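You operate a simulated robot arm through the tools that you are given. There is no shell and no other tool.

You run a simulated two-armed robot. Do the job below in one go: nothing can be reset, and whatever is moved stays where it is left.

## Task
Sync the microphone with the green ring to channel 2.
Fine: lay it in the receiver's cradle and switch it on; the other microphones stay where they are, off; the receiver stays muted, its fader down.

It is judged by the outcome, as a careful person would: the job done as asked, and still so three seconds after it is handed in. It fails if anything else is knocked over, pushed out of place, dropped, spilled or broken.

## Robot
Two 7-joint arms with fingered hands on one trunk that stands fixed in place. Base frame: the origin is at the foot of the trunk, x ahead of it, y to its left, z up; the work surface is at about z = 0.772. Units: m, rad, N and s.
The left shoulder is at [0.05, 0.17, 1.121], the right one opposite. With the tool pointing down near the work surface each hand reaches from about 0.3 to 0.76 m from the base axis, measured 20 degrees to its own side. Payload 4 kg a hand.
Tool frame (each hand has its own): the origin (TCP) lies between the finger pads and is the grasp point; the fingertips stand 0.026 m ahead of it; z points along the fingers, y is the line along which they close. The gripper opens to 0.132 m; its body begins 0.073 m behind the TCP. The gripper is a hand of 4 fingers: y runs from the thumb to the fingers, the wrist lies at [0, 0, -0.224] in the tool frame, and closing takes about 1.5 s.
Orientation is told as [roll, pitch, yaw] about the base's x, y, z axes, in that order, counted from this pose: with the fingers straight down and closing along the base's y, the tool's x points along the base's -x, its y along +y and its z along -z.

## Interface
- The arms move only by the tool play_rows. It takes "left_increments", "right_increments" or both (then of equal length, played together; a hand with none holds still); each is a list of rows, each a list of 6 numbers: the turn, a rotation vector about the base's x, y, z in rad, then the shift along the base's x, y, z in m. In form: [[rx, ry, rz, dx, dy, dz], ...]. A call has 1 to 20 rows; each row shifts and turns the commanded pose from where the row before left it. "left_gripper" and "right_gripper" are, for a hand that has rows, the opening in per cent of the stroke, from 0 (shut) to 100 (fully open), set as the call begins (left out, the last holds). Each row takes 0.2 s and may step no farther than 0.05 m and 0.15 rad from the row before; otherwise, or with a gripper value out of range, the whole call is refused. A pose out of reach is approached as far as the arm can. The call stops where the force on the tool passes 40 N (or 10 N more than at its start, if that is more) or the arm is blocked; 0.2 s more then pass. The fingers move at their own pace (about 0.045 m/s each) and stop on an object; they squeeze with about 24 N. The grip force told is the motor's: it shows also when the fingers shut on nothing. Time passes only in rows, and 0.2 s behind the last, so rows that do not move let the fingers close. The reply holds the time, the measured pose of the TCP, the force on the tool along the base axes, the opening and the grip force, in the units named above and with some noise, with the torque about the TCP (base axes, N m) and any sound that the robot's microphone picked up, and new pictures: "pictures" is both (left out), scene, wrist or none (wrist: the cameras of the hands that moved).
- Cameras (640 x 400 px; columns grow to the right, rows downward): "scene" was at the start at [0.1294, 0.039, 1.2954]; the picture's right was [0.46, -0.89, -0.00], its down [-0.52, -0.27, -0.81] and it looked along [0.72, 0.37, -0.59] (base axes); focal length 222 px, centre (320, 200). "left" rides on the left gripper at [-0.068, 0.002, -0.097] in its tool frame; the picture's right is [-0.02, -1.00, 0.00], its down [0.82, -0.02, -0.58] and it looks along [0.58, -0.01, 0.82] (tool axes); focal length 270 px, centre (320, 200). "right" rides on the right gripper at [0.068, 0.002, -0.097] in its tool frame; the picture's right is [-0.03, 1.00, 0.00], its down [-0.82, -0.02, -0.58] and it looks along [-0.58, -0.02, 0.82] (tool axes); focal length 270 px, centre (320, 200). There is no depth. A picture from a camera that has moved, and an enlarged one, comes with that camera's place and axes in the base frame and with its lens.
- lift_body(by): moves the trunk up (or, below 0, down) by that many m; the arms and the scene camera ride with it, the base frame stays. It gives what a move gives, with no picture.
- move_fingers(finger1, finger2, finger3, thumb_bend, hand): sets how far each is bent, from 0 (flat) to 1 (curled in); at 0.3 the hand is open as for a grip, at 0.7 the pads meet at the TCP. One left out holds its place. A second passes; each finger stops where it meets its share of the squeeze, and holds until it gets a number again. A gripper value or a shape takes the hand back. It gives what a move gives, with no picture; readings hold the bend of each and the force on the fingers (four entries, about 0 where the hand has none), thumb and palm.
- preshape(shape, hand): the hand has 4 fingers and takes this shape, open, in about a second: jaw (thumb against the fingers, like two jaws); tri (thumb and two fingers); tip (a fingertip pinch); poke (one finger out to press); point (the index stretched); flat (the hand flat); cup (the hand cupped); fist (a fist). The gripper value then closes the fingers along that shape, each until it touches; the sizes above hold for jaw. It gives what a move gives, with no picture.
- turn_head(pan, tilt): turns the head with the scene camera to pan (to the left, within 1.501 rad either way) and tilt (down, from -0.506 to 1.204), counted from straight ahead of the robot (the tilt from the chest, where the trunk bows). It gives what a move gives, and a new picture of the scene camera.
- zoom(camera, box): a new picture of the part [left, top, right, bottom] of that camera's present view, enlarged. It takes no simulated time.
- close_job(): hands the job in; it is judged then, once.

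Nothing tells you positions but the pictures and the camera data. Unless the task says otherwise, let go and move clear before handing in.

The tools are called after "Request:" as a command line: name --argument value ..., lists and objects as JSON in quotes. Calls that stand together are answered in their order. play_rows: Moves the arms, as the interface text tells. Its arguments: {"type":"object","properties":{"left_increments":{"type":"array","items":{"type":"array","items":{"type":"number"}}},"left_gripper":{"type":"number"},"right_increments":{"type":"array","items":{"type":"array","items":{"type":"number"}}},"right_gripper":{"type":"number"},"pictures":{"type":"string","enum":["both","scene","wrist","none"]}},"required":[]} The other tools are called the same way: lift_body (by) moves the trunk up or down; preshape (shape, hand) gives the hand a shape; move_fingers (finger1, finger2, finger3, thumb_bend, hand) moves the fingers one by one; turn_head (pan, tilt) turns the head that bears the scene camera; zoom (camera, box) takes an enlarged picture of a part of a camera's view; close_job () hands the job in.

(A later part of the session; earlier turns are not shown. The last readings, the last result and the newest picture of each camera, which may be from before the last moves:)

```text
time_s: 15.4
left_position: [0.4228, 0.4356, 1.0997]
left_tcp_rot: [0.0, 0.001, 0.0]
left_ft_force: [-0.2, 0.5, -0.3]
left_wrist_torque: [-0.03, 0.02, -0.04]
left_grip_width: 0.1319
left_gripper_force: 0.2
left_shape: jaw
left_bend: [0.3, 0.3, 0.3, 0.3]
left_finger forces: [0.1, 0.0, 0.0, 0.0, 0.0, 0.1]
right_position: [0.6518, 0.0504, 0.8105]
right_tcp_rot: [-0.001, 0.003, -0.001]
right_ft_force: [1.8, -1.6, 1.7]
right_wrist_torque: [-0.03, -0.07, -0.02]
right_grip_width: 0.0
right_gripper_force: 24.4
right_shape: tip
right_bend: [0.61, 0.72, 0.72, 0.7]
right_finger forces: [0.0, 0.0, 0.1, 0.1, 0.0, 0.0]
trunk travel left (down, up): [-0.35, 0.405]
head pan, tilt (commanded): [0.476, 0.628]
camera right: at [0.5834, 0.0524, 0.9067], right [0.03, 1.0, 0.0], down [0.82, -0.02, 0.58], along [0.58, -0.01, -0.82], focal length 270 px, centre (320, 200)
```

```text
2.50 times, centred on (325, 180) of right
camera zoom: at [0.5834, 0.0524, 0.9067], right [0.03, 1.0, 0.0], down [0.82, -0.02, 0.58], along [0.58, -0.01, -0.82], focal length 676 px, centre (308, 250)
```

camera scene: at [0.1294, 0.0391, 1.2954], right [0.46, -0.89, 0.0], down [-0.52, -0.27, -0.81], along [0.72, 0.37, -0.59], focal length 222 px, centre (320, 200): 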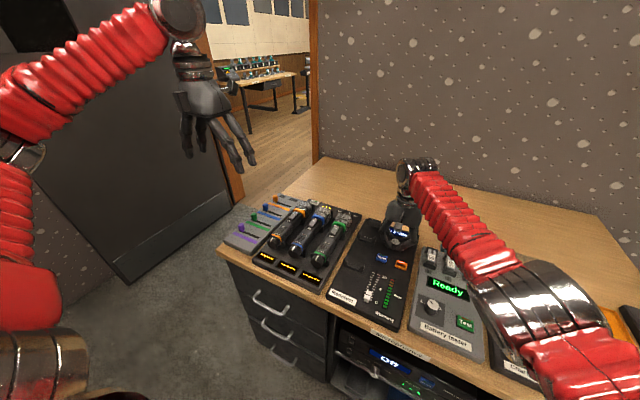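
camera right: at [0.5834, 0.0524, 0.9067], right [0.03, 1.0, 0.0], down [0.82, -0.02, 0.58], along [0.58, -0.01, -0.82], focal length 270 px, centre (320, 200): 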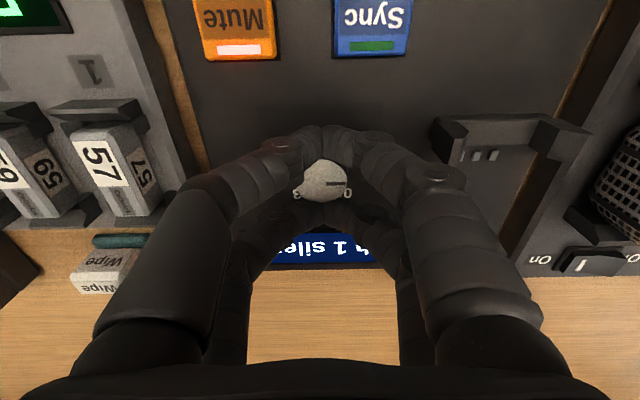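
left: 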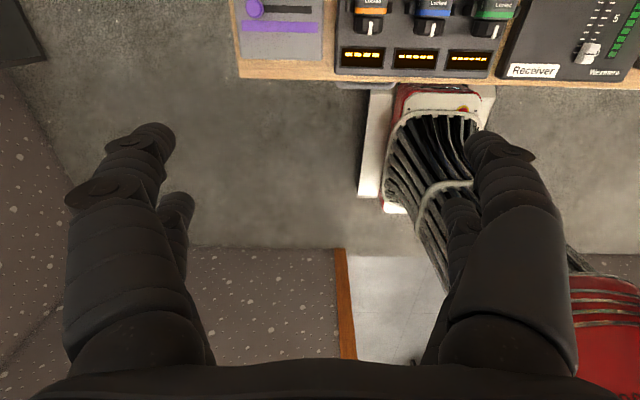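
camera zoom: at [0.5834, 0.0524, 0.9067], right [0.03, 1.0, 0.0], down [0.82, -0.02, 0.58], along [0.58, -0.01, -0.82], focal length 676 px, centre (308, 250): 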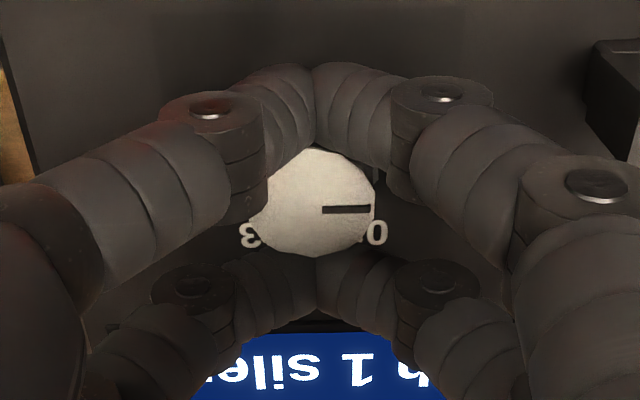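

The cage grip is now balanced. I'll try a small clockwise twist and see whether the pointer follows.

Request:
play_rows --right_increments '[[0, 0, -0.1, 0, 0, 0], [0, 0, -0.1, 0, 0, 0], [0, 0, -0.1, 0, 0, 0], [0, 0, 0, 0, 0, 0]]' --pictures "wrist"

Request:
zoom --camera "right" --box '[240, 100, 410, 260]'

```text
time_s: 16.4
left_position: [0.4217, 0.4357, 1.1016]
left_tcp_rot: [-0.001, 0.001, -0.001]
left_ft_force: [-0.1, -0.4, -0.7]
left_wrist_torque: [0.01, -0.02, 0.01]
left_grip_width: 0.1321
left_gripper_force: 0.0
left_shape: jaw
left_bend: [0.3, 0.3, 0.3, 0.3]
left_finger forces: [0.0, 0.0, 0.0, 0.0, 0.1, 0.0]
right_position: [0.6515, 0.0504, 0.8105]
right_tcp_rot: [-0.001, 0.002, -0.302]
right_ft_force: [-3.2, -0.9, 2.0]
right_wrist_torque: [0.02, 0.07, 0.01]
right_grip_width: 0.0001
right_gripper_force: 23.8
right_shape: tip
right_bend: [0.61, 0.72, 0.72, 0.7]
right_finger forces: [0.1, 0.0, 0.0, 0.0, 0.0, 0.0]
trunk travel left (down, up): [-0.35, 0.405]
head pan, tilt (commanded): [0.476, 0.628]
camera right: at [0.5873, 0.0725, 0.9064], right [0.32, 0.95, 0.0], down [0.77, -0.26, 0.58], along [0.55, -0.19, -0.82], focal length 270 px, centre (320, 200)
```

right: 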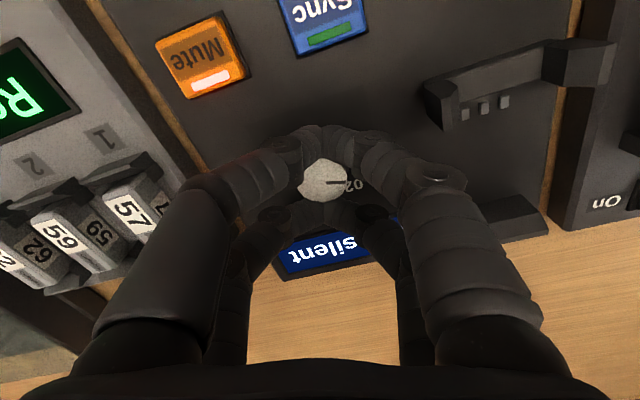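

```text
2.50 times, centred on (325, 180) of right
camera zoom: at [0.5873, 0.0725, 0.9064], right [0.32, 0.95, 0.0], down [0.77, -0.26, 0.58], along [0.55, -0.19, -0.82], focal length 676 px, centre (308, 250)
```

zoom: 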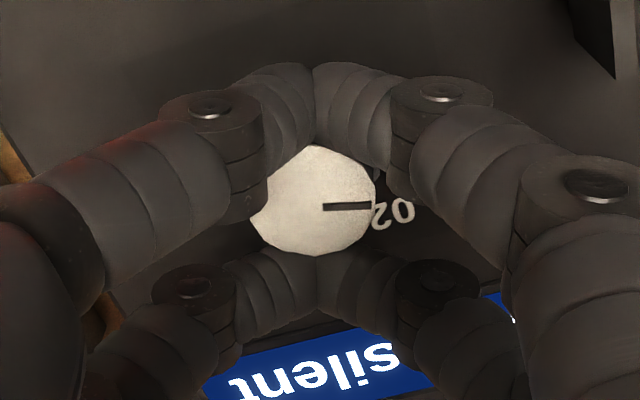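

The pointer turns with the hand. I'll finish the turn to about −60° in total.

Request:
play_rows --right_increments '[[0, 0, -0.125, 0, 0, 0], [0, 0, -0.125, 0, 0, 0], [0, 0, -0.125, 0, 0, 0], [0, 0, -0.125, 0, 0, 0], [0, 0, -0.125, 0, 0, 0], [0, 0, -0.125, 0, 0, 0], [0, 0, 0, 0, 0, 0]]' --pictures "both"

Request:
zoom --camera "right" --box '[240, 100, 410, 260]'

Request:
zoom --camera "scene" --box '[360, 190, 440, 270]'

```text
time_s: 18.0
left_position: [0.4233, 0.4361, 1.1001]
left_tcp_rot: [0.0, 0.002, 0.001]
left_ft_force: [0.4, -0.2, -1.2]
left_wrist_torque: [-0.04, 0.0, 0.02]
left_grip_width: 0.132
left_gripper_force: 0.1
left_shape: jaw
left_bend: [0.3, 0.3, 0.3, 0.3]
left_finger forces: [0.1, 0.0, 0.0, 0.1, 0.1, 0.1]
right_position: [0.6523, 0.0516, 0.8108]
right_tcp_rot: [0.0, 0.001, -1.051]
right_ft_force: [-2.7, 2.3, -0.9]
right_wrist_torque: [0.01, 0.04, 0.02]
right_grip_width: 0.0
right_gripper_force: 24.2
right_shape: tip
right_bend: [0.61, 0.72, 0.72, 0.7]
right_finger forces: [0.1, 0.1, 0.0, 0.0, 0.1, 0.1]
trunk travel left (down, up): [-0.35, 0.405]
head pan, tilt (commanded): [0.476, 0.628]
camera scene: at [0.1293, 0.0393, 1.2954], right [0.46, -0.89, 0.0], down [-0.52, -0.27, -0.81], along [0.72, 0.37, -0.59], focal length 222 px, centre (320, 200)
camera right: at [0.6192, 0.111, 0.9068], right [0.88, 0.47, 0.0], down [0.39, -0.72, 0.58], along [0.27, -0.51, -0.82], focal length 270 px, centre (320, 200)
```

scene: 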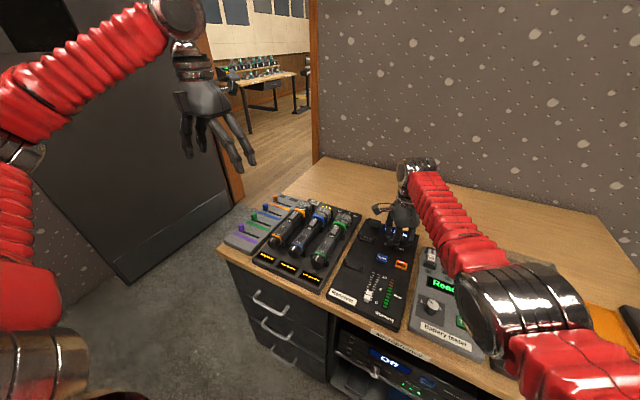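
right: 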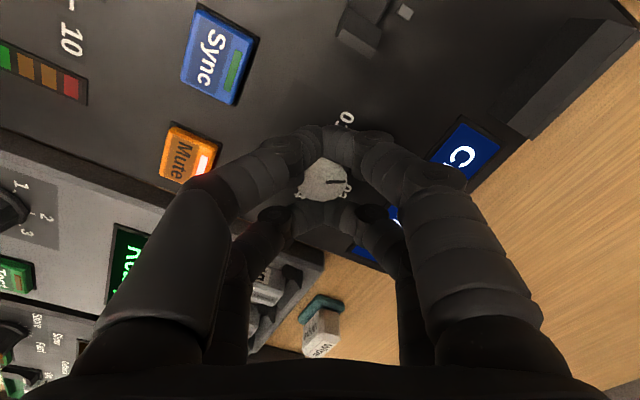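

```text
2.50 times, centred on (325, 180) of right
camera zoom: at [0.6192, 0.111, 0.9068], right [0.88, 0.47, 0.0], down [0.39, -0.72, 0.58], along [0.27, -0.51, -0.82], focal length 676 px, centre (308, 250)
```

zoom: 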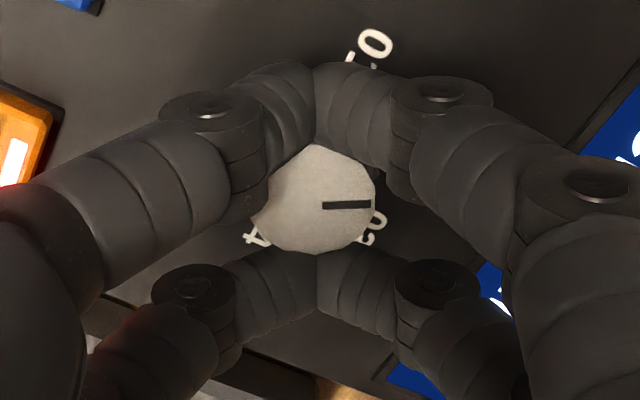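

```text
5.00 times, centred on (400, 230) of scene
camera zoom: at [0.1293, 0.0393, 1.2954], right [0.46, -0.89, 0.0], down [-0.52, -0.27, -0.81], along [0.72, 0.37, -0.59], focal length 1108 px, centre (-80, 50)
```

zoom: 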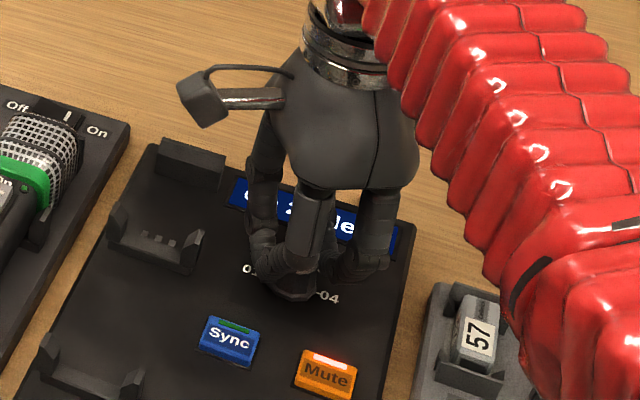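

The pointer followed the full turn and the display seems to read Ch 2. I'll open and lift clear to confirm.

Request:
play_rows --right_increments '[[0, 0, 0, 0, 0, 0], [0, 0, 0, 0, 0, 0], [0, 0, 0, 0, 0, 0], [0, 0, 0, 0, 0, 0], [0, 0, 0, 0, 0, 0]]' --right_gripper 45 --pictures "none"

Request:
play_rows --right_increments '[[0, 0, 0, 0, 0, 0.015], [0, 0, 0, 0, 0, 0.03], [0, 0, 0.15, 0, 0, 0.04], [0, 0, 0.15, 0, 0, 0.03], [0, 0, 0.15, 0, 0, 0.02], [0, 0, 0.15, 0, -0.01, 0], [0, 0, 0.15, 0, -0.01, 0], [0, 0, 0.15, 0, -0.02, 0], [0, 0, 0.15, 0, -0.02, 0], [0, 0, 0, 0, 0, 0]]' --pictures "both"

Request:
zoom --camera "right" --box '[270, 40, 470, 200]'

Request:
zoom --camera "scene" --box '[360, 190, 440, 270]'

```text
time_s: 19.2
left_position: [0.4226, 0.4356, 1.1011]
left_tcp_rot: [0.0, 0.002, 0.0]
left_ft_force: [0.0, 0.3, -0.2]
left_wrist_torque: [0.02, 0.0, -0.01]
left_grip_width: 0.1319
left_gripper_force: 0.1
left_shape: jaw
left_bend: [0.3, 0.3, 0.3, 0.3]
left_finger forces: [0.0, 0.0, 0.1, 0.0, 0.1, 0.0]
right_position: [0.6517, 0.0513, 0.8109]
right_tcp_rot: [0.0, 0.001, -1.052]
right_ft_force: [1.1, -0.3, 0.4]
right_wrist_torque: [-0.02, 0.0, 0.0]
right_grip_width: 0.0592
right_gripper_force: 0.0
right_shape: tip
right_bend: [0.73, 0.73, 0.73, 0.7]
right_finger forces: [0.0, 0.1, 0.1, 0.0, 0.1, 0.1]
trunk travel left (down, up): [-0.35, 0.405]
head pan, tilt (commanded): [0.476, 0.628]
```

```text
time_s: 21.4
left_position: [0.4233, 0.4365, 1.1]
left_tcp_rot: [0.0, 0.002, -0.001]
left_ft_force: [1.1, 0.3, 0.5]
left_wrist_torque: [0.0, 0.0, 0.01]
left_grip_width: 0.1317
left_gripper_force: 0.1
left_shape: jaw
left_bend: [0.3, 0.3, 0.3, 0.3]
left_finger forces: [0.0, 0.0, 0.0, 0.0, 0.1, 0.1]
right_position: [0.6536, -0.0079, 0.9458]
right_tcp_rot: [0.001, 0.001, 0.001]
right_ft_force: [-0.2, 0.1, -0.5]
right_wrist_torque: [0.01, -0.02, 0.0]
right_grip_width: 0.0591
right_gripper_force: 0.0
right_shape: tip
right_bend: [0.73, 0.73, 0.73, 0.7]
right_finger forces: [0.0, 0.0, 0.0, 0.0, 0.1, 0.0]
trunk travel left (down, up): [-0.35, 0.405]
head pan, tilt (commanded): [0.476, 0.628]
camera scene: at [0.1295, 0.0391, 1.2954], right [0.46, -0.89, 0.0], down [-0.52, -0.27, -0.81], along [0.72, 0.37, -0.59], focal length 222 px, centre (320, 200)
camera right: at [0.5848, -0.0073, 1.043], right [0.02, 1.0, 0.0], down [0.82, -0.02, 0.58], along [0.58, -0.01, -0.82], focal length 270 px, centre (320, 200)
```

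scene: 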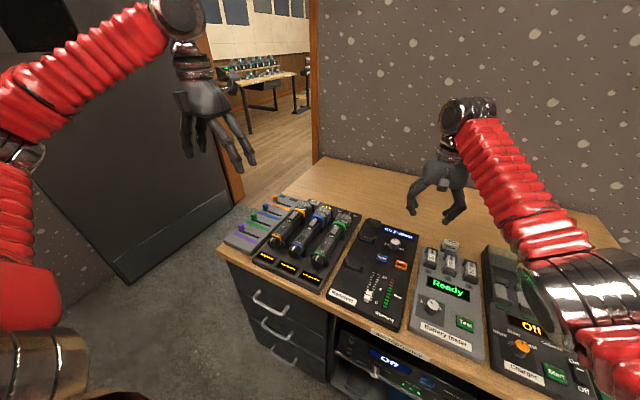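
right: 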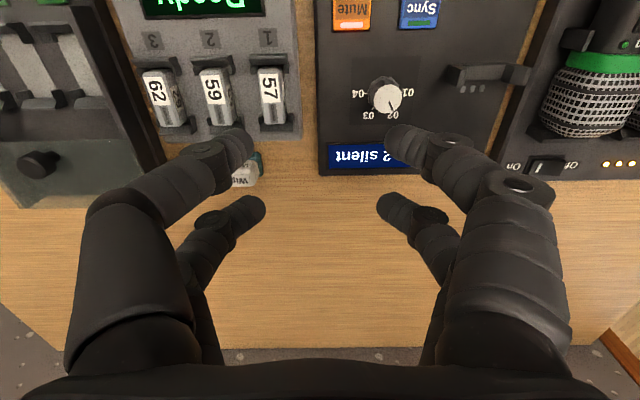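

```text
2.50 times, centred on (370, 120) of right
camera zoom: at [0.5848, -0.0073, 1.043], right [0.02, 1.0, 0.0], down [0.82, -0.02, 0.58], along [0.58, -0.01, -0.82], focal length 676 px, centre (195, 400)
```

zoom: 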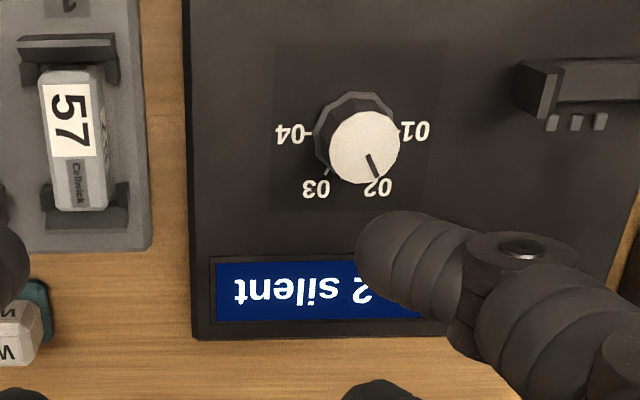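

```text
5.00 times, centred on (400, 230) of scene
camera zoom: at [0.1295, 0.0391, 1.2954], right [0.46, -0.89, 0.0], down [-0.52, -0.27, -0.81], along [0.72, 0.37, -0.59], focal length 1108 px, centre (-80, 50)
```

zoom: 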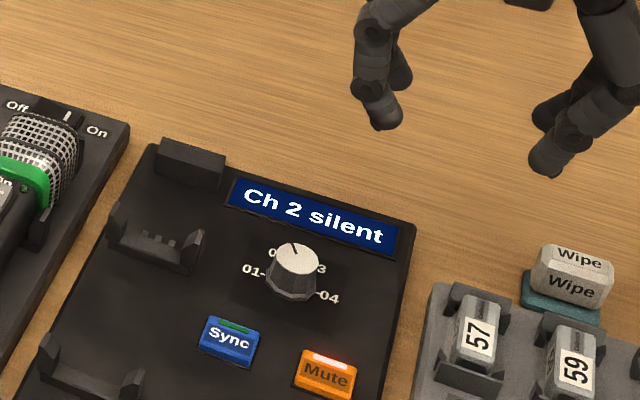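

The receiver now reads "Ch 2 silent" with Mute still lit. I'll pull the right hand aside and bring the left hand over the green microphone.

Request:
play_rows --right_increments '[[0, 0, 0, -0.01, -0.03, 0.03], [0, 0, 0, -0.01, -0.04, 0.03], [0, 0, 0, -0.01, -0.04, 0.03], [0, 0, 0, -0.01, -0.04, 0.02], [0, 0, 0, -0.01, -0.04, 0.0], [0, 0, 0, 0, 0, 0], [0, 0, 0, 0, 0, 0]]' --left_increments '[[0, 0, 0, 0.02, -0.03, -0.01], [0, 0, 0, 0.02, -0.03, -0.01], [0, 0, 0, 0.02, -0.03, -0.02], [0, 0, 0, 0.02, -0.04, -0.02], [0, 0, 0, 0.02, -0.04, -0.02], [0, 0, 0, 0.02, -0.04, -0.02], [0, 0, 0, 0.01, 0, 0]]' --left_gripper 60 --pictures "both"

Request:
zoom --camera "scene" --box '[220, 100, 380, 260]'

```text
refused: row 2 steps farther than a row can; nothing moved
```

```text
2.50 times, centred on (300, 180) of scene
camera zoom: at [0.1295, 0.0391, 1.2954], right [0.46, -0.89, 0.0], down [-0.52, -0.27, -0.81], along [0.72, 0.37, -0.59], focal length 554 px, centre (370, 250)
```

zoom: 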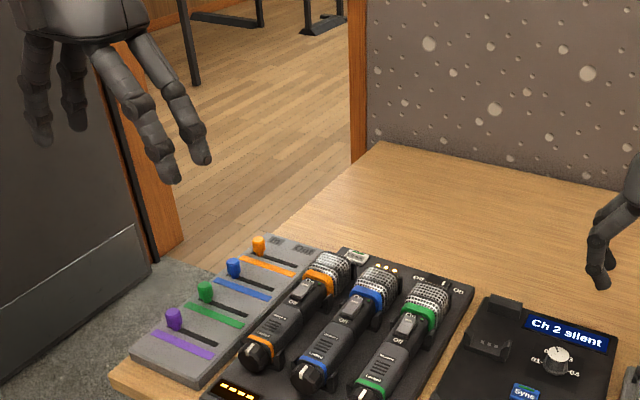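

A step was slightly too long and nothing moved, so I'll use smaller rows.

Request:
play_rows --right_increments '[[0, 0, 0, -0.01, -0.03, 0.025], [0, 0, 0, -0.01, -0.03, 0.025], [0, 0, 0, -0.01, -0.03, 0.025], [0, 0, 0, -0.01, -0.035, 0.02], [0, 0, 0, -0.01, -0.035, 0.015], [0, 0, 0, 0, -0.03, 0], [0, 0, 0, 0, 0, 0]]' --left_increments '[[0, 0, 0, 0.02, -0.03, -0.01], [0, 0, 0, 0.02, -0.03, -0.01], [0, 0, 0, 0.02, -0.03, -0.02], [0, 0, 0, 0.02, -0.04, -0.02], [0, 0, 0, 0.02, -0.04, -0.02], [0, 0, 0, 0.02, -0.04, -0.02], [0, 0, 0, 0.01, 0, 0]]' --left_gripper 60 --pictures "both"

Request:
zoom --camera "scene" --box '[220, 100, 380, 260]'

Request:
zoom --camera "left" --box '[200, 0, 520, 200]'

```text
time_s: 23.0
left_position: [0.5533, 0.2274, 1.0027]
left_tcp_rot: [-0.001, 0.0, 0.001]
left_ft_force: [0.0, -0.3, -0.2]
left_wrist_torque: [-0.01, -0.01, -0.02]
left_grip_width: 0.0799
left_gripper_force: 0.2
left_shape: jaw
left_bend: [0.71, 0.71, 0.71, 0.7]
left_finger forces: [0.1, 0.1, 0.1, 0.0, 0.1, 0.1]
right_position: [0.6027, -0.2012, 1.0572]
right_tcp_rot: [0.0, 0.0, -0.002]
right_ft_force: [-0.1, 0.6, -0.1]
right_wrist_torque: [-0.02, -0.02, 0.01]
right_grip_width: 0.0589
right_gripper_force: 0.2
right_shape: tip
right_bend: [0.73, 0.73, 0.73, 0.7]
right_finger forces: [0.0, 0.0, 0.0, 0.0, 0.0, 0.0]
trunk travel left (down, up): [-0.35, 0.405]
head pan, tilt (commanded): [0.476, 0.628]
camera scene: at [0.1292, 0.0394, 1.2955], right [0.46, -0.89, 0.0], down [-0.52, -0.27, -0.81], along [0.72, 0.37, -0.59], focal length 222 px, centre (320, 200)
camera right: at [0.5345, -0.1995, 1.1532], right [0.03, 1.0, 0.0], down [0.82, -0.02, 0.58], along [0.58, -0.02, -0.82], focal length 270 px, centre (320, 200)
camera left: at [0.6208, 0.2288, 1.0985], right [0.03, -1.0, 0.0], down [-0.82, -0.02, 0.58], along [-0.58, -0.02, -0.82], focal length 270 px, centre (320, 200)
```

scene: 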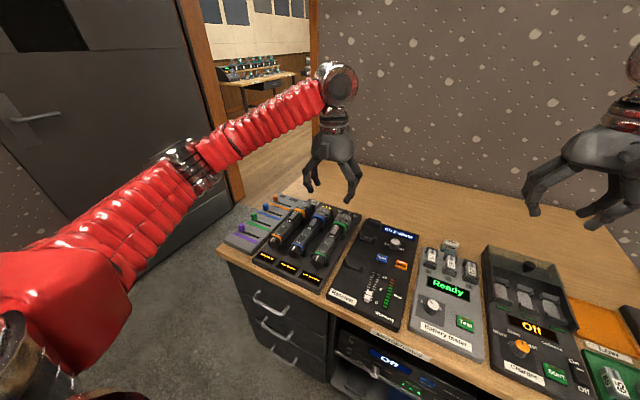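
right: 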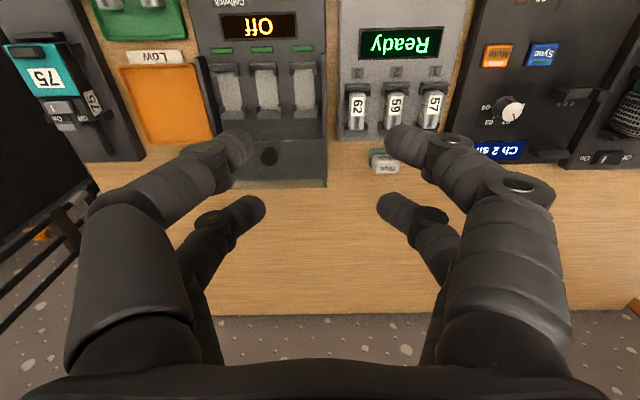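
left: 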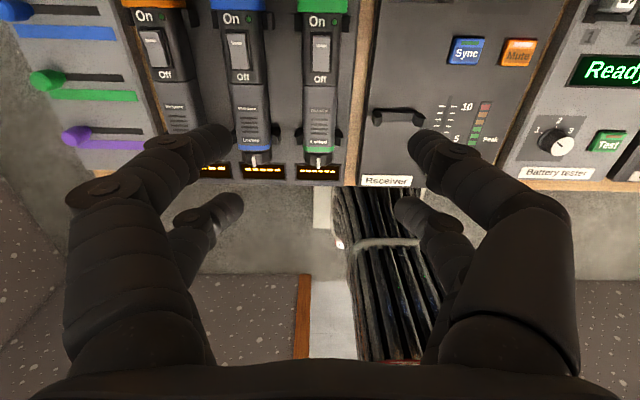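

```text
2.50 times, centred on (300, 180) of scene
camera zoom: at [0.1292, 0.0394, 1.2955], right [0.46, -0.89, 0.0], down [-0.52, -0.27, -0.81], along [0.72, 0.37, -0.59], focal length 554 px, centre (370, 250)
```

zoom: 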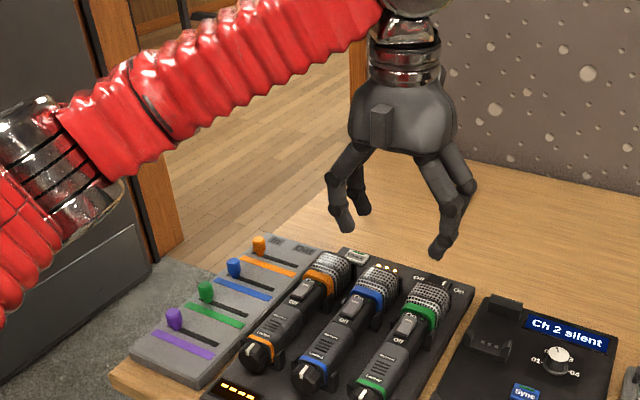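

```text
2.00 times, centred on (360, 100) of left
camera zoom: at [0.6208, 0.2288, 1.0985], right [0.03, -1.0, 0.0], down [-0.82, -0.02, 0.58], along [-0.58, -0.02, -0.82], focal length 541 px, centre (240, 400)
```

zoom: 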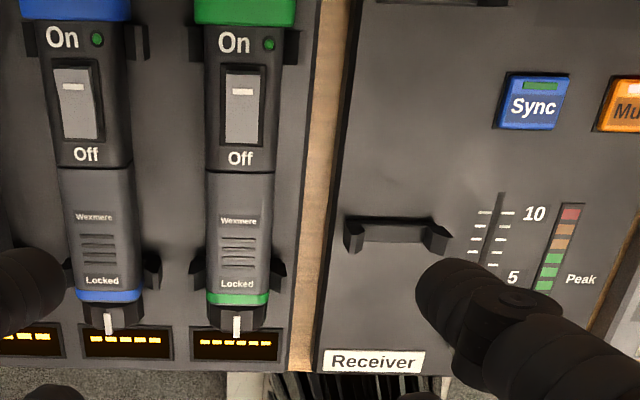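

The green mic's body is about 35 mm wide, centred at y≈0.226, with rack clips near x≈0.506 and 0.612. The fingers fit easily between it and the blue mic. Before gripping I'll check how the head sits in the rack compared with the cradle.

Request:
zoom --camera "scene" --box '[300, 200, 400, 262]'

Request:
zoom --camera "left" --box '[200, 0, 440, 160]'

Request:
zoom --camera "right" --box '[460, 40, 640, 180]'

```text
6.40 times, centred on (350, 231) of scene
camera zoom: at [0.1292, 0.0394, 1.2955], right [0.46, -0.89, 0.0], down [-0.52, -0.27, -0.81], along [0.72, 0.37, -0.59], focal length 1419 px, centre (128, 2)
```

zoom: 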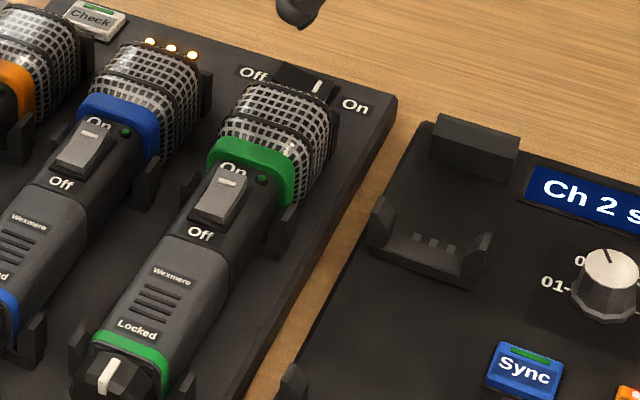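

```text
2.50 times, centred on (320, 80) of left
camera zoom: at [0.6208, 0.2288, 1.0985], right [0.03, -1.0, 0.0], down [-0.82, -0.02, 0.58], along [-0.58, -0.02, -0.82], focal length 676 px, centre (320, 500)
```

zoom: 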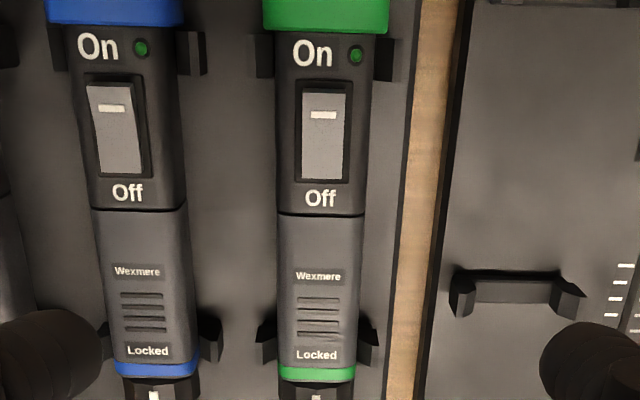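

```text
2.86 times, centred on (550, 110) of right
camera zoom: at [0.5345, -0.1995, 1.1532], right [0.03, 1.0, 0.0], down [0.82, -0.02, 0.58], along [0.58, -0.02, -0.82], focal length 772 px, centre (-337, 457)
```

zoom: 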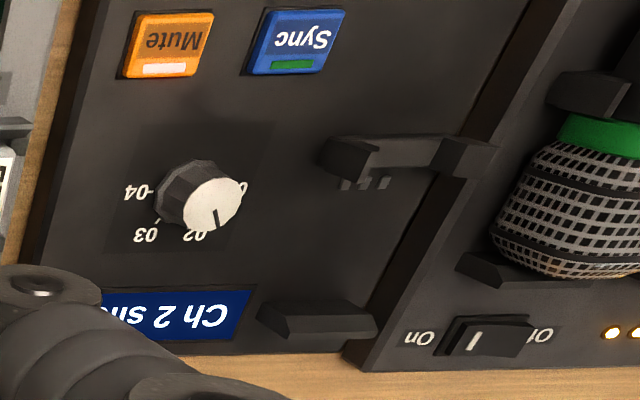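

The rack and cradle share the same layout, with two clips and a head-end block, so the mic goes straight across with a shift of about (+0.02, −0.09). I'll narrow the left fingers to about 55 mm and go down to just above the mic.

Request:
play_rows --left_increments '[[0, 0, 0, 0.004, 0, -0.02], [0, 0, 0, 0.004, 0, -0.03], [0, 0, 0, 0, 0, -0.03], [0, 0, 0, 0, 0, -0.03], [0, 0, 0, 0, 0, -0.02], [0, 0, 0, 0, 0, -0.01], [0, 0, 0, 0, 0, 0]]' --left_gripper 42 --pictures "both"

Request:
zoom --camera "scene" --box '[270, 150, 400, 280]'

Request:
zoom --camera "left" --box '[160, 60, 480, 260]'

```text
time_s: 24.6
left_position: [0.5605, 0.2251, 0.8606]
left_tcp_rot: [0.001, 0.0, -0.001]
left_ft_force: [1.2, 0.1, 0.2]
left_wrist_torque: [-0.01, 0.0, -0.03]
left_grip_width: 0.0558
left_gripper_force: 0.0
left_shape: jaw
left_bend: [0.73, 0.73, 0.73, 0.7]
left_finger forces: [0.0, 0.0, 0.0, 0.1, 0.1, 0.0]
right_position: [0.6029, -0.2011, 1.0559]
right_tcp_rot: [0.001, 0.0, -0.001]
right_ft_force: [-0.5, -0.2, -0.6]
right_wrist_torque: [0.0, 0.01, -0.01]
right_grip_width: 0.0594
right_gripper_force: 0.1
right_shape: tip
right_bend: [0.73, 0.73, 0.73, 0.7]
right_finger forces: [0.1, 0.0, 0.1, 0.0, 0.1, 0.0]
trunk travel left (down, up): [-0.35, 0.405]
head pan, tilt (commanded): [0.476, 0.628]
camera scene: at [0.1296, 0.0389, 1.2954], right [0.46, -0.89, 0.0], down [-0.52, -0.27, -0.81], along [0.72, 0.37, -0.59], focal length 222 px, centre (320, 200)
camera left: at [0.629, 0.2269, 0.9568], right [0.02, -1.0, 0.0], down [-0.82, -0.02, 0.58], along [-0.58, -0.01, -0.82], focal length 270 px, centre (320, 200)
```

scene: 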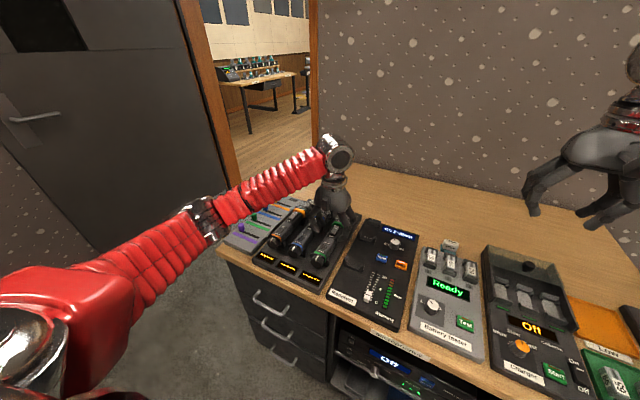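
left: 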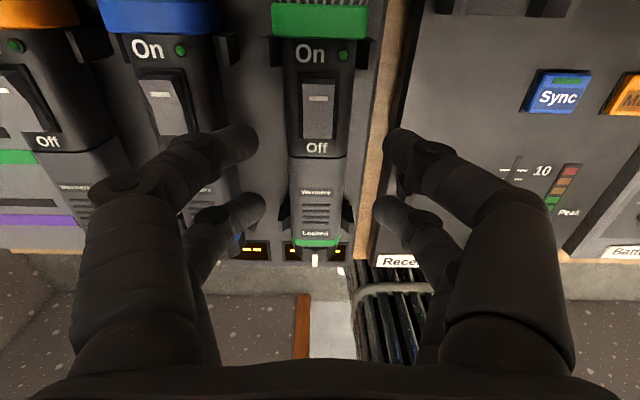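

```text
3.08 times, centred on (335, 215) of scene
camera zoom: at [0.1296, 0.0389, 1.2954], right [0.46, -0.89, 0.0], down [-0.52, -0.27, -0.81], along [0.72, 0.37, -0.59], focal length 682 px, centre (274, 154)
```

zoom: 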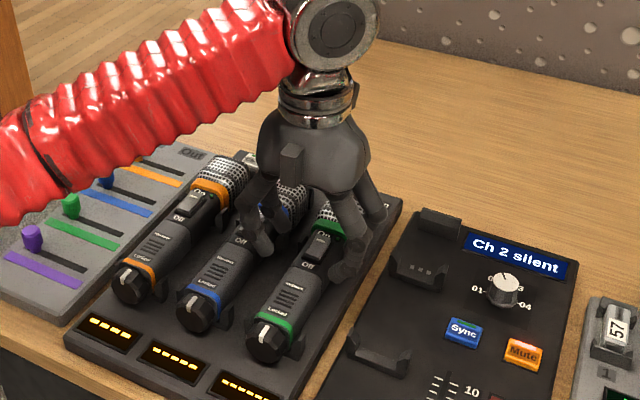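

```text
2.00 times, centred on (320, 160) of left
camera zoom: at [0.629, 0.2269, 0.9568], right [0.02, -1.0, 0.0], down [-0.82, -0.02, 0.58], along [-0.58, -0.01, -0.82], focal length 541 px, centre (320, 280)
```

zoom: 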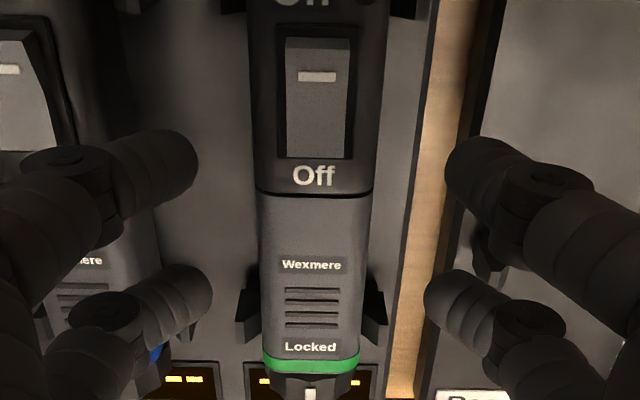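

The fingers straddle the green mic with clear gaps, and the mic is about 2 mm to +y of the hand's centre. I'll narrow slightly, centre, and go down in small steps.

Request:
play_rows --left_increments '[[0, 0, 0, 0.001, 0.0017, 0], [0, 0, 0, 0, 0, -0.008], [0, 0, 0, 0, 0, -0.008], [0, 0, 0, 0, 0, -0.008], [0, 0, 0, 0, 0, 0]]' --left_gripper 38 --pictures "both"

Request:
zoom --camera "scene" --box '[270, 150, 400, 280]'

Request:
zoom --camera "left" --box '[160, 60, 480, 260]'

```text
time_s: 25.8
left_position: [0.5623, 0.2282, 0.837]
left_tcp_rot: [-0.002, 0.002, 0.0]
left_ft_force: [0.8, 0.5, 0.0]
left_wrist_torque: [-0.03, -0.03, -0.01]
left_grip_width: 0.0506
left_gripper_force: 0.1
left_shape: jaw
left_bend: [0.73, 0.73, 0.73, 0.7]
left_finger forces: [0.0, 0.0, 0.0, 0.1, 0.0, 0.0]
right_position: [0.6036, -0.2012, 1.0555]
right_tcp_rot: [-0.001, -0.001, -0.001]
right_ft_force: [-0.9, -0.6, -0.4]
right_wrist_torque: [-0.02, -0.04, -0.03]
right_grip_width: 0.0591
right_gripper_force: 0.1
right_shape: tip
right_bend: [0.73, 0.73, 0.73, 0.7]
right_finger forces: [0.0, 0.0, 0.1, 0.1, 0.0, 0.0]
trunk travel left (down, up): [-0.35, 0.405]
head pan, tilt (commanded): [0.476, 0.628]
camera scene: at [0.1296, 0.0389, 1.2954], right [0.46, -0.89, 0.0], down [-0.52, -0.27, -0.81], along [0.72, 0.37, -0.59], focal length 222 px, centre (320, 200)
camera left: at [0.6303, 0.2291, 0.9331], right [0.03, -1.0, 0.0], down [-0.82, -0.02, 0.58], along [-0.58, -0.01, -0.82], focal length 270 px, centre (320, 200)
```

scene: 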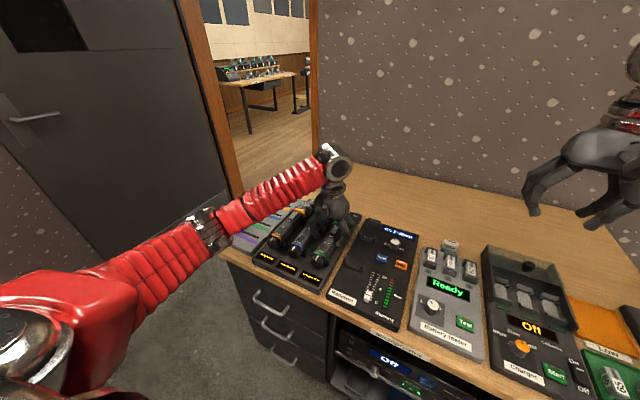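
left: 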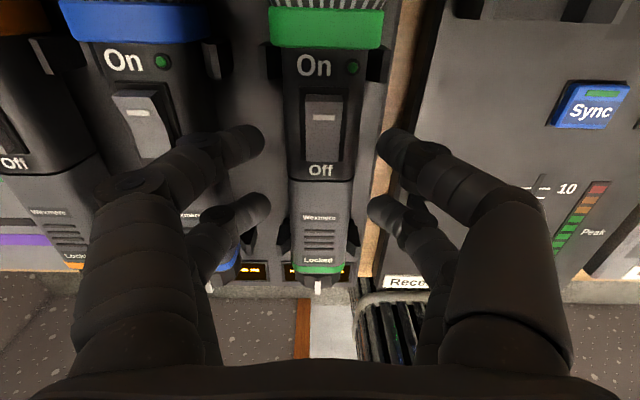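

```text
3.08 times, centred on (335, 215) of scene
camera zoom: at [0.1296, 0.0389, 1.2954], right [0.46, -0.89, 0.0], down [-0.52, -0.27, -0.81], along [0.72, 0.37, -0.59], focal length 682 px, centre (274, 154)
```

zoom: 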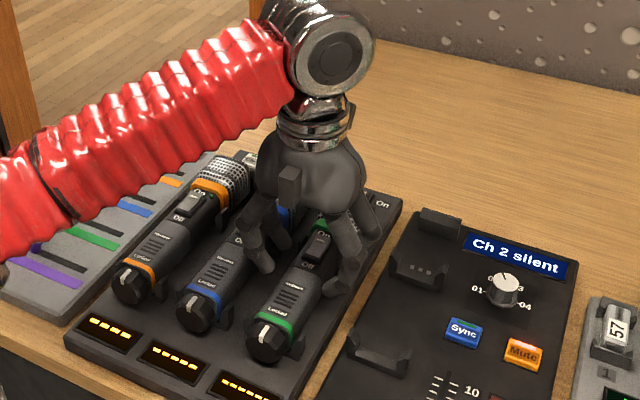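

```text
2.00 times, centred on (320, 160) of left
camera zoom: at [0.6303, 0.2291, 0.9331], right [0.03, -1.0, 0.0], down [-0.82, -0.02, 0.58], along [-0.58, -0.01, -0.82], focal length 541 px, centre (320, 280)
```

zoom: 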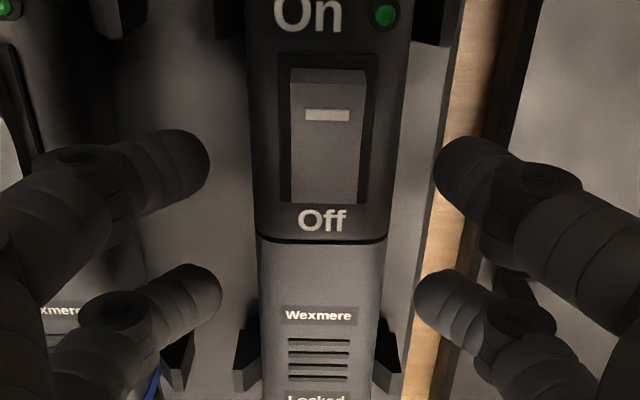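

Still clear of everything, so I'll go down the last 15 mm in small steps.

Request:
play_rows --left_increments '[[0, 0, 0, 0, 0, -0.005], [0, 0, 0, 0, 0, -0.005], [0, 0, 0, 0, 0, -0.004], [0, 0, 0, 0, 0, 0]]' --pictures "both"

Request:
zoom --camera "scene" --box '[290, 180, 380, 270]'

Request:
zoom --camera "left" --box '[160, 60, 480, 260]'

```text
time_s: 26.8
left_position: [0.5613, 0.2252, 0.8225]
left_tcp_rot: [-0.001, 0.002, 0.0]
left_ft_force: [-0.5, 0.3, -1.2]
left_wrist_torque: [-0.01, 0.04, 0.01]
left_grip_width: 0.0506
left_gripper_force: 0.1
left_shape: jaw
left_bend: [0.73, 0.73, 0.73, 0.7]
left_finger forces: [0.1, 0.0, 0.0, 0.1, 0.0, 0.0]
right_position: [0.6028, -0.2015, 1.0553]
right_tcp_rot: [-0.001, 0.002, -0.001]
right_ft_force: [0.0, 0.2, -0.1]
right_wrist_torque: [0.03, 0.0, 0.01]
right_grip_width: 0.0589
right_gripper_force: 0.1
right_shape: tip
right_bend: [0.73, 0.73, 0.73, 0.7]
right_finger forces: [0.0, 0.0, 0.0, 0.0, 0.0, 0.0]
trunk travel left (down, up): [-0.35, 0.405]
head pan, tilt (commanded): [0.476, 0.628]
camera scene: at [0.1296, 0.0389, 1.2954], right [0.46, -0.89, 0.0], down [-0.52, -0.27, -0.81], along [0.72, 0.37, -0.59], focal length 222 px, centre (320, 200)
camera left: at [0.6304, 0.2277, 0.9177], right [0.03, -1.0, 0.0], down [-0.82, -0.02, 0.58], along [-0.58, -0.01, -0.82], focal length 270 px, centre (320, 200)
```

scene: 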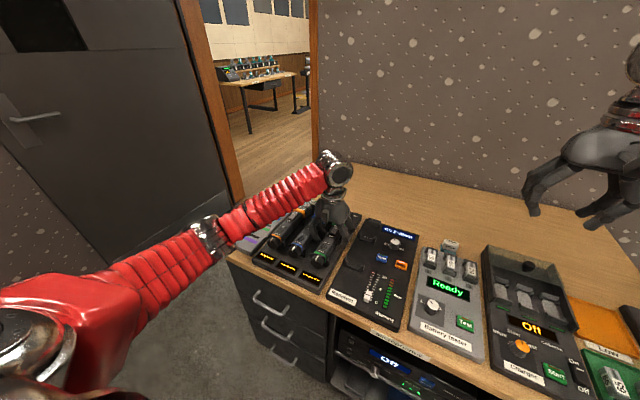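
left: 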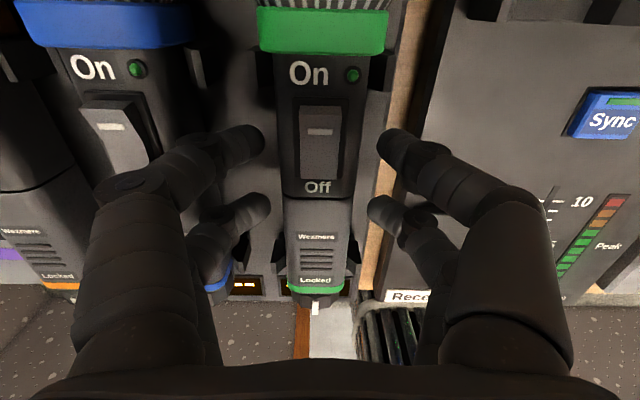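

```text
4.44 times, centred on (335, 225) of scene
camera zoom: at [0.1296, 0.0389, 1.2954], right [0.46, -0.89, 0.0], down [-0.52, -0.27, -0.81], along [0.72, 0.37, -0.59], focal length 985 px, centre (253, 89)
```

zoom: 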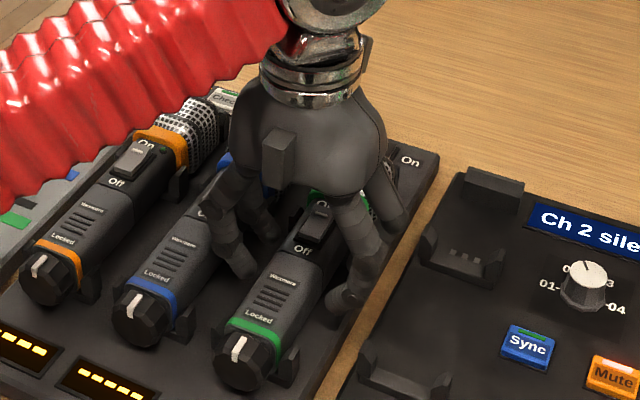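

```text
2.00 times, centred on (320, 160) of left
camera zoom: at [0.6304, 0.2277, 0.9177], right [0.03, -1.0, 0.0], down [-0.82, -0.02, 0.58], along [-0.58, -0.01, -0.82], focal length 541 px, centre (320, 280)
```

zoom: 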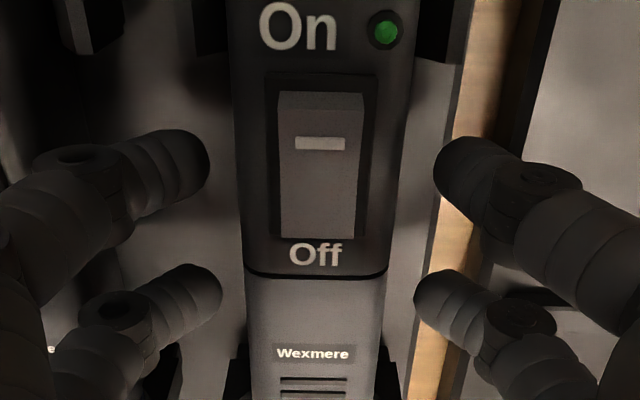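

The fingertips are down beside the body. I'll centre by 1.5 mm and close on the mic.

Request:
play_rows --left_increments '[[0, 0, 0, 0, 0.0015, -0.003], [0, 0, 0, 0, 0, 0]]' --pictures "none"

Request:
play_rows --left_increments '[[0, 0, 0, 0, 0, 0], [0, 0, 0, 0, 0, 0], [0, 0, 0, 0, 0, 0], [0, 0, 0, 0, 0, 0], [0, 0, 0, 0, 0, 0], [0, 0, 0, 0, 0, 0]]' --left_gripper 0 --pictures "both"

Request:
zoom --camera "scene" --box '[290, 180, 380, 270]'

```text
time_s: 27.4
left_position: [0.5607, 0.2284, 0.8181]
left_tcp_rot: [0.0, 0.001, -0.002]
left_ft_force: [0.0, 0.1, -0.2]
left_wrist_torque: [0.0, 0.01, -0.04]
left_grip_width: 0.0505
left_gripper_force: 0.1
left_shape: jaw
left_bend: [0.73, 0.73, 0.73, 0.7]
left_finger forces: [0.0, 0.1, 0.1, 0.1, 0.1, 0.0]
right_position: [0.6039, -0.2005, 1.0559]
right_tcp_rot: [0.0, 0.0, -0.002]
right_ft_force: [0.2, -0.4, 0.1]
right_wrist_torque: [0.0, -0.02, 0.0]
right_grip_width: 0.059
right_gripper_force: 0.1
right_shape: tip
right_bend: [0.73, 0.73, 0.73, 0.7]
right_finger forces: [0.0, 0.0, 0.1, 0.1, 0.1, 0.0]
trunk travel left (down, up): [-0.35, 0.405]
head pan, tilt (commanded): [0.476, 0.628]
```

```text
time_s: 28.8
left_position: [0.5635, 0.2277, 0.8185]
left_tcp_rot: [-0.001, 0.001, 0.001]
left_ft_force: [0.2, -0.6, 0.4]
left_wrist_torque: [0.0, 0.03, -0.04]
left_grip_width: 0.0303
left_gripper_force: 23.9
left_shape: jaw
left_bend: [0.73, 0.73, 0.73, 0.7]
left_finger forces: [21.5, 21.7, 21.8, 0.1, 21.9, 0.1]
right_position: [0.6026, -0.2026, 1.0562]
right_tcp_rot: [0.0, -0.001, -0.003]
right_ft_force: [0.0, -0.4, 0.0]
right_wrist_torque: [0.0, 0.01, 0.01]
right_grip_width: 0.0593
right_gripper_force: 0.1
right_shape: tip
right_bend: [0.73, 0.73, 0.73, 0.7]
right_finger forces: [0.0, 0.1, 0.0, 0.0, 0.1, 0.0]
trunk travel left (down, up): [-0.35, 0.405]
head pan, tilt (commanded): [0.476, 0.628]
camera scene: at [0.1298, 0.039, 1.2954], right [0.46, -0.89, 0.0], down [-0.52, -0.27, -0.81], along [0.72, 0.37, -0.59], focal length 222 px, centre (320, 200)
camera left: at [0.6305, 0.2295, 0.9146], right [0.02, -1.0, 0.0], down [-0.82, -0.02, 0.58], along [-0.58, -0.01, -0.82], focal length 270 px, centre (320, 200)
```

scene: 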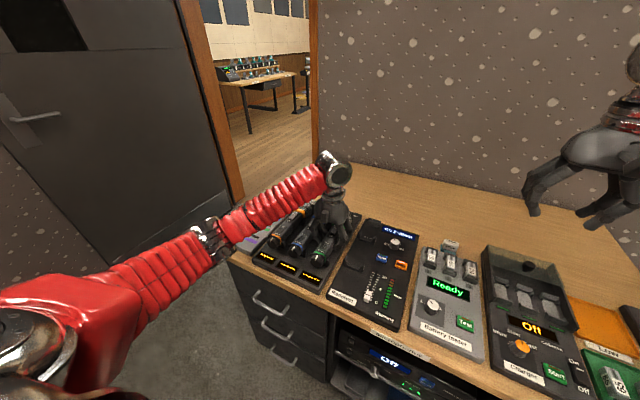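
left: 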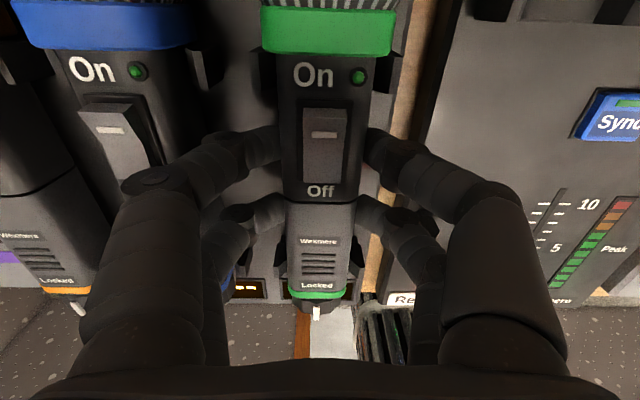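

```text
4.44 times, centred on (335, 225) of scene
camera zoom: at [0.1298, 0.039, 1.2954], right [0.46, -0.89, 0.0], down [-0.52, -0.27, -0.81], along [0.72, 0.37, -0.59], focal length 985 px, centre (253, 89)
```

zoom: 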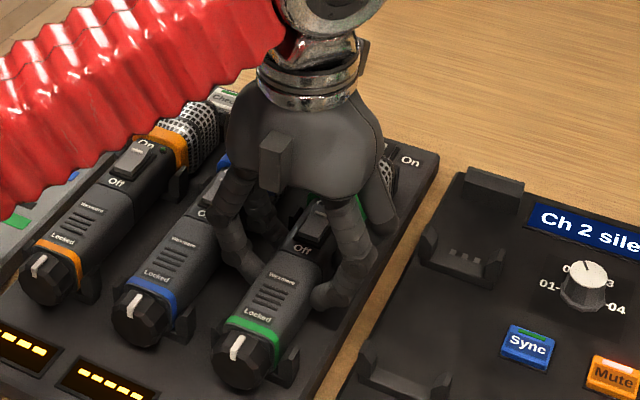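

All four pads hold the mic at about 21.7 N each. I'll lift it straight up out of the clips, slowly at first, and check that it stays level.

Request:
play_rows --left_increments '[[0, 0, 0, 0, 0, 0.005], [0, 0, 0, 0, 0, 0.01], [0, 0, 0, 0, 0, 0.01], [0, 0, 0, 0, 0, 0.015], [0, 0, 0, 0, 0, 0.02], [0, 0, 0, 0, 0, 0.02], [0, 0, 0, 0, 0, 0]]' --pictures "both"

Request:
zoom --camera "scene" --box '[270, 150, 390, 270]'

```text
time_s: 30.4
left_position: [0.5627, 0.2291, 0.8984]
left_tcp_rot: [0.0, 0.004, -0.001]
left_ft_force: [0.1, 0.5, -3.9]
left_wrist_torque: [0.04, 0.09, 0.0]
left_grip_width: 0.0301
left_gripper_force: 24.2
left_shape: jaw
left_bend: [0.73, 0.73, 0.73, 0.7]
left_finger forces: [21.5, 22.1, 21.9, 0.1, 21.5, 0.0]
right_position: [0.6034, -0.2011, 1.0563]
right_tcp_rot: [-0.001, 0.004, -0.001]
right_ft_force: [-0.3, -0.3, 0.0]
right_wrist_torque: [-0.02, 0.03, 0.02]
right_grip_width: 0.0595
right_gripper_force: 0.1
right_shape: tip
right_bend: [0.73, 0.73, 0.73, 0.7]
right_finger forces: [0.0, 0.0, 0.0, 0.0, 0.0, 0.0]
trunk travel left (down, up): [-0.35, 0.405]
head pan, tilt (commanded): [0.476, 0.628]
camera scene: at [0.1302, 0.0391, 1.2953], right [0.46, -0.89, 0.0], down [-0.52, -0.27, -0.81], along [0.72, 0.37, -0.59], focal length 222 px, centre (320, 200)
camera left: at [0.6309, 0.2305, 0.9958], right [0.02, -1.0, 0.0], down [-0.81, -0.02, 0.58], along [-0.58, -0.01, -0.82], focal length 270 px, centre (320, 200)
```

scene: 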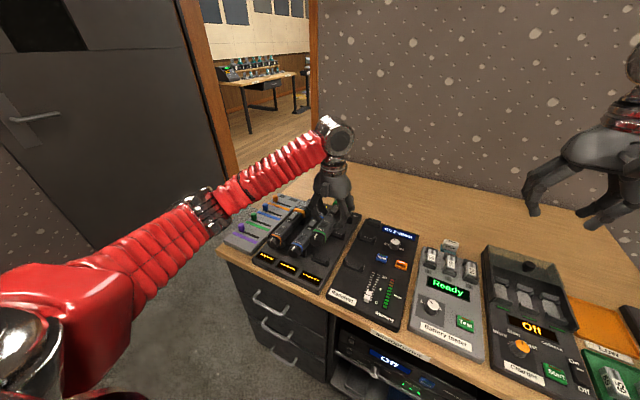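
left: 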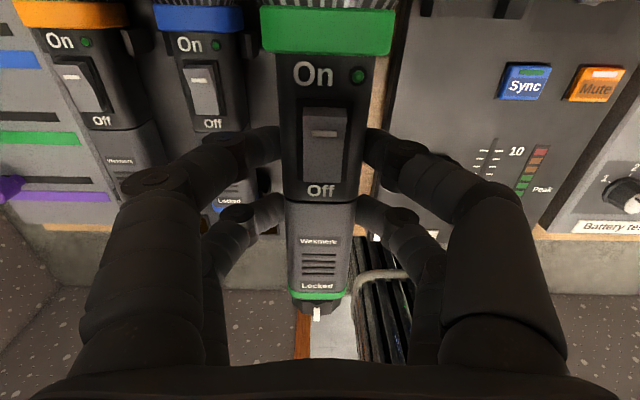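

```text
3.33 times, centred on (330, 210) of scene
camera zoom: at [0.1302, 0.0391, 1.2953], right [0.46, -0.89, 0.0], down [-0.52, -0.27, -0.81], along [0.72, 0.37, -0.59], focal length 739 px, centre (287, 167)
```

zoom: 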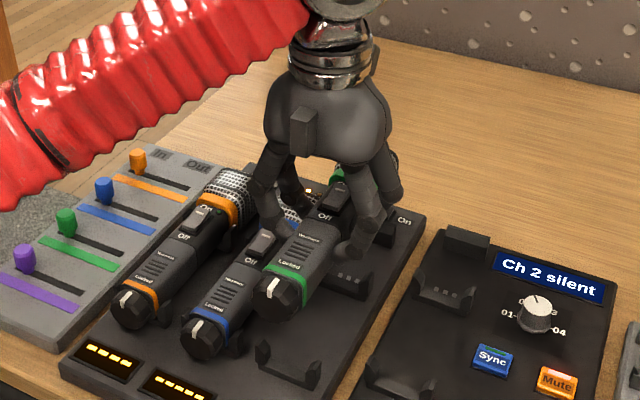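

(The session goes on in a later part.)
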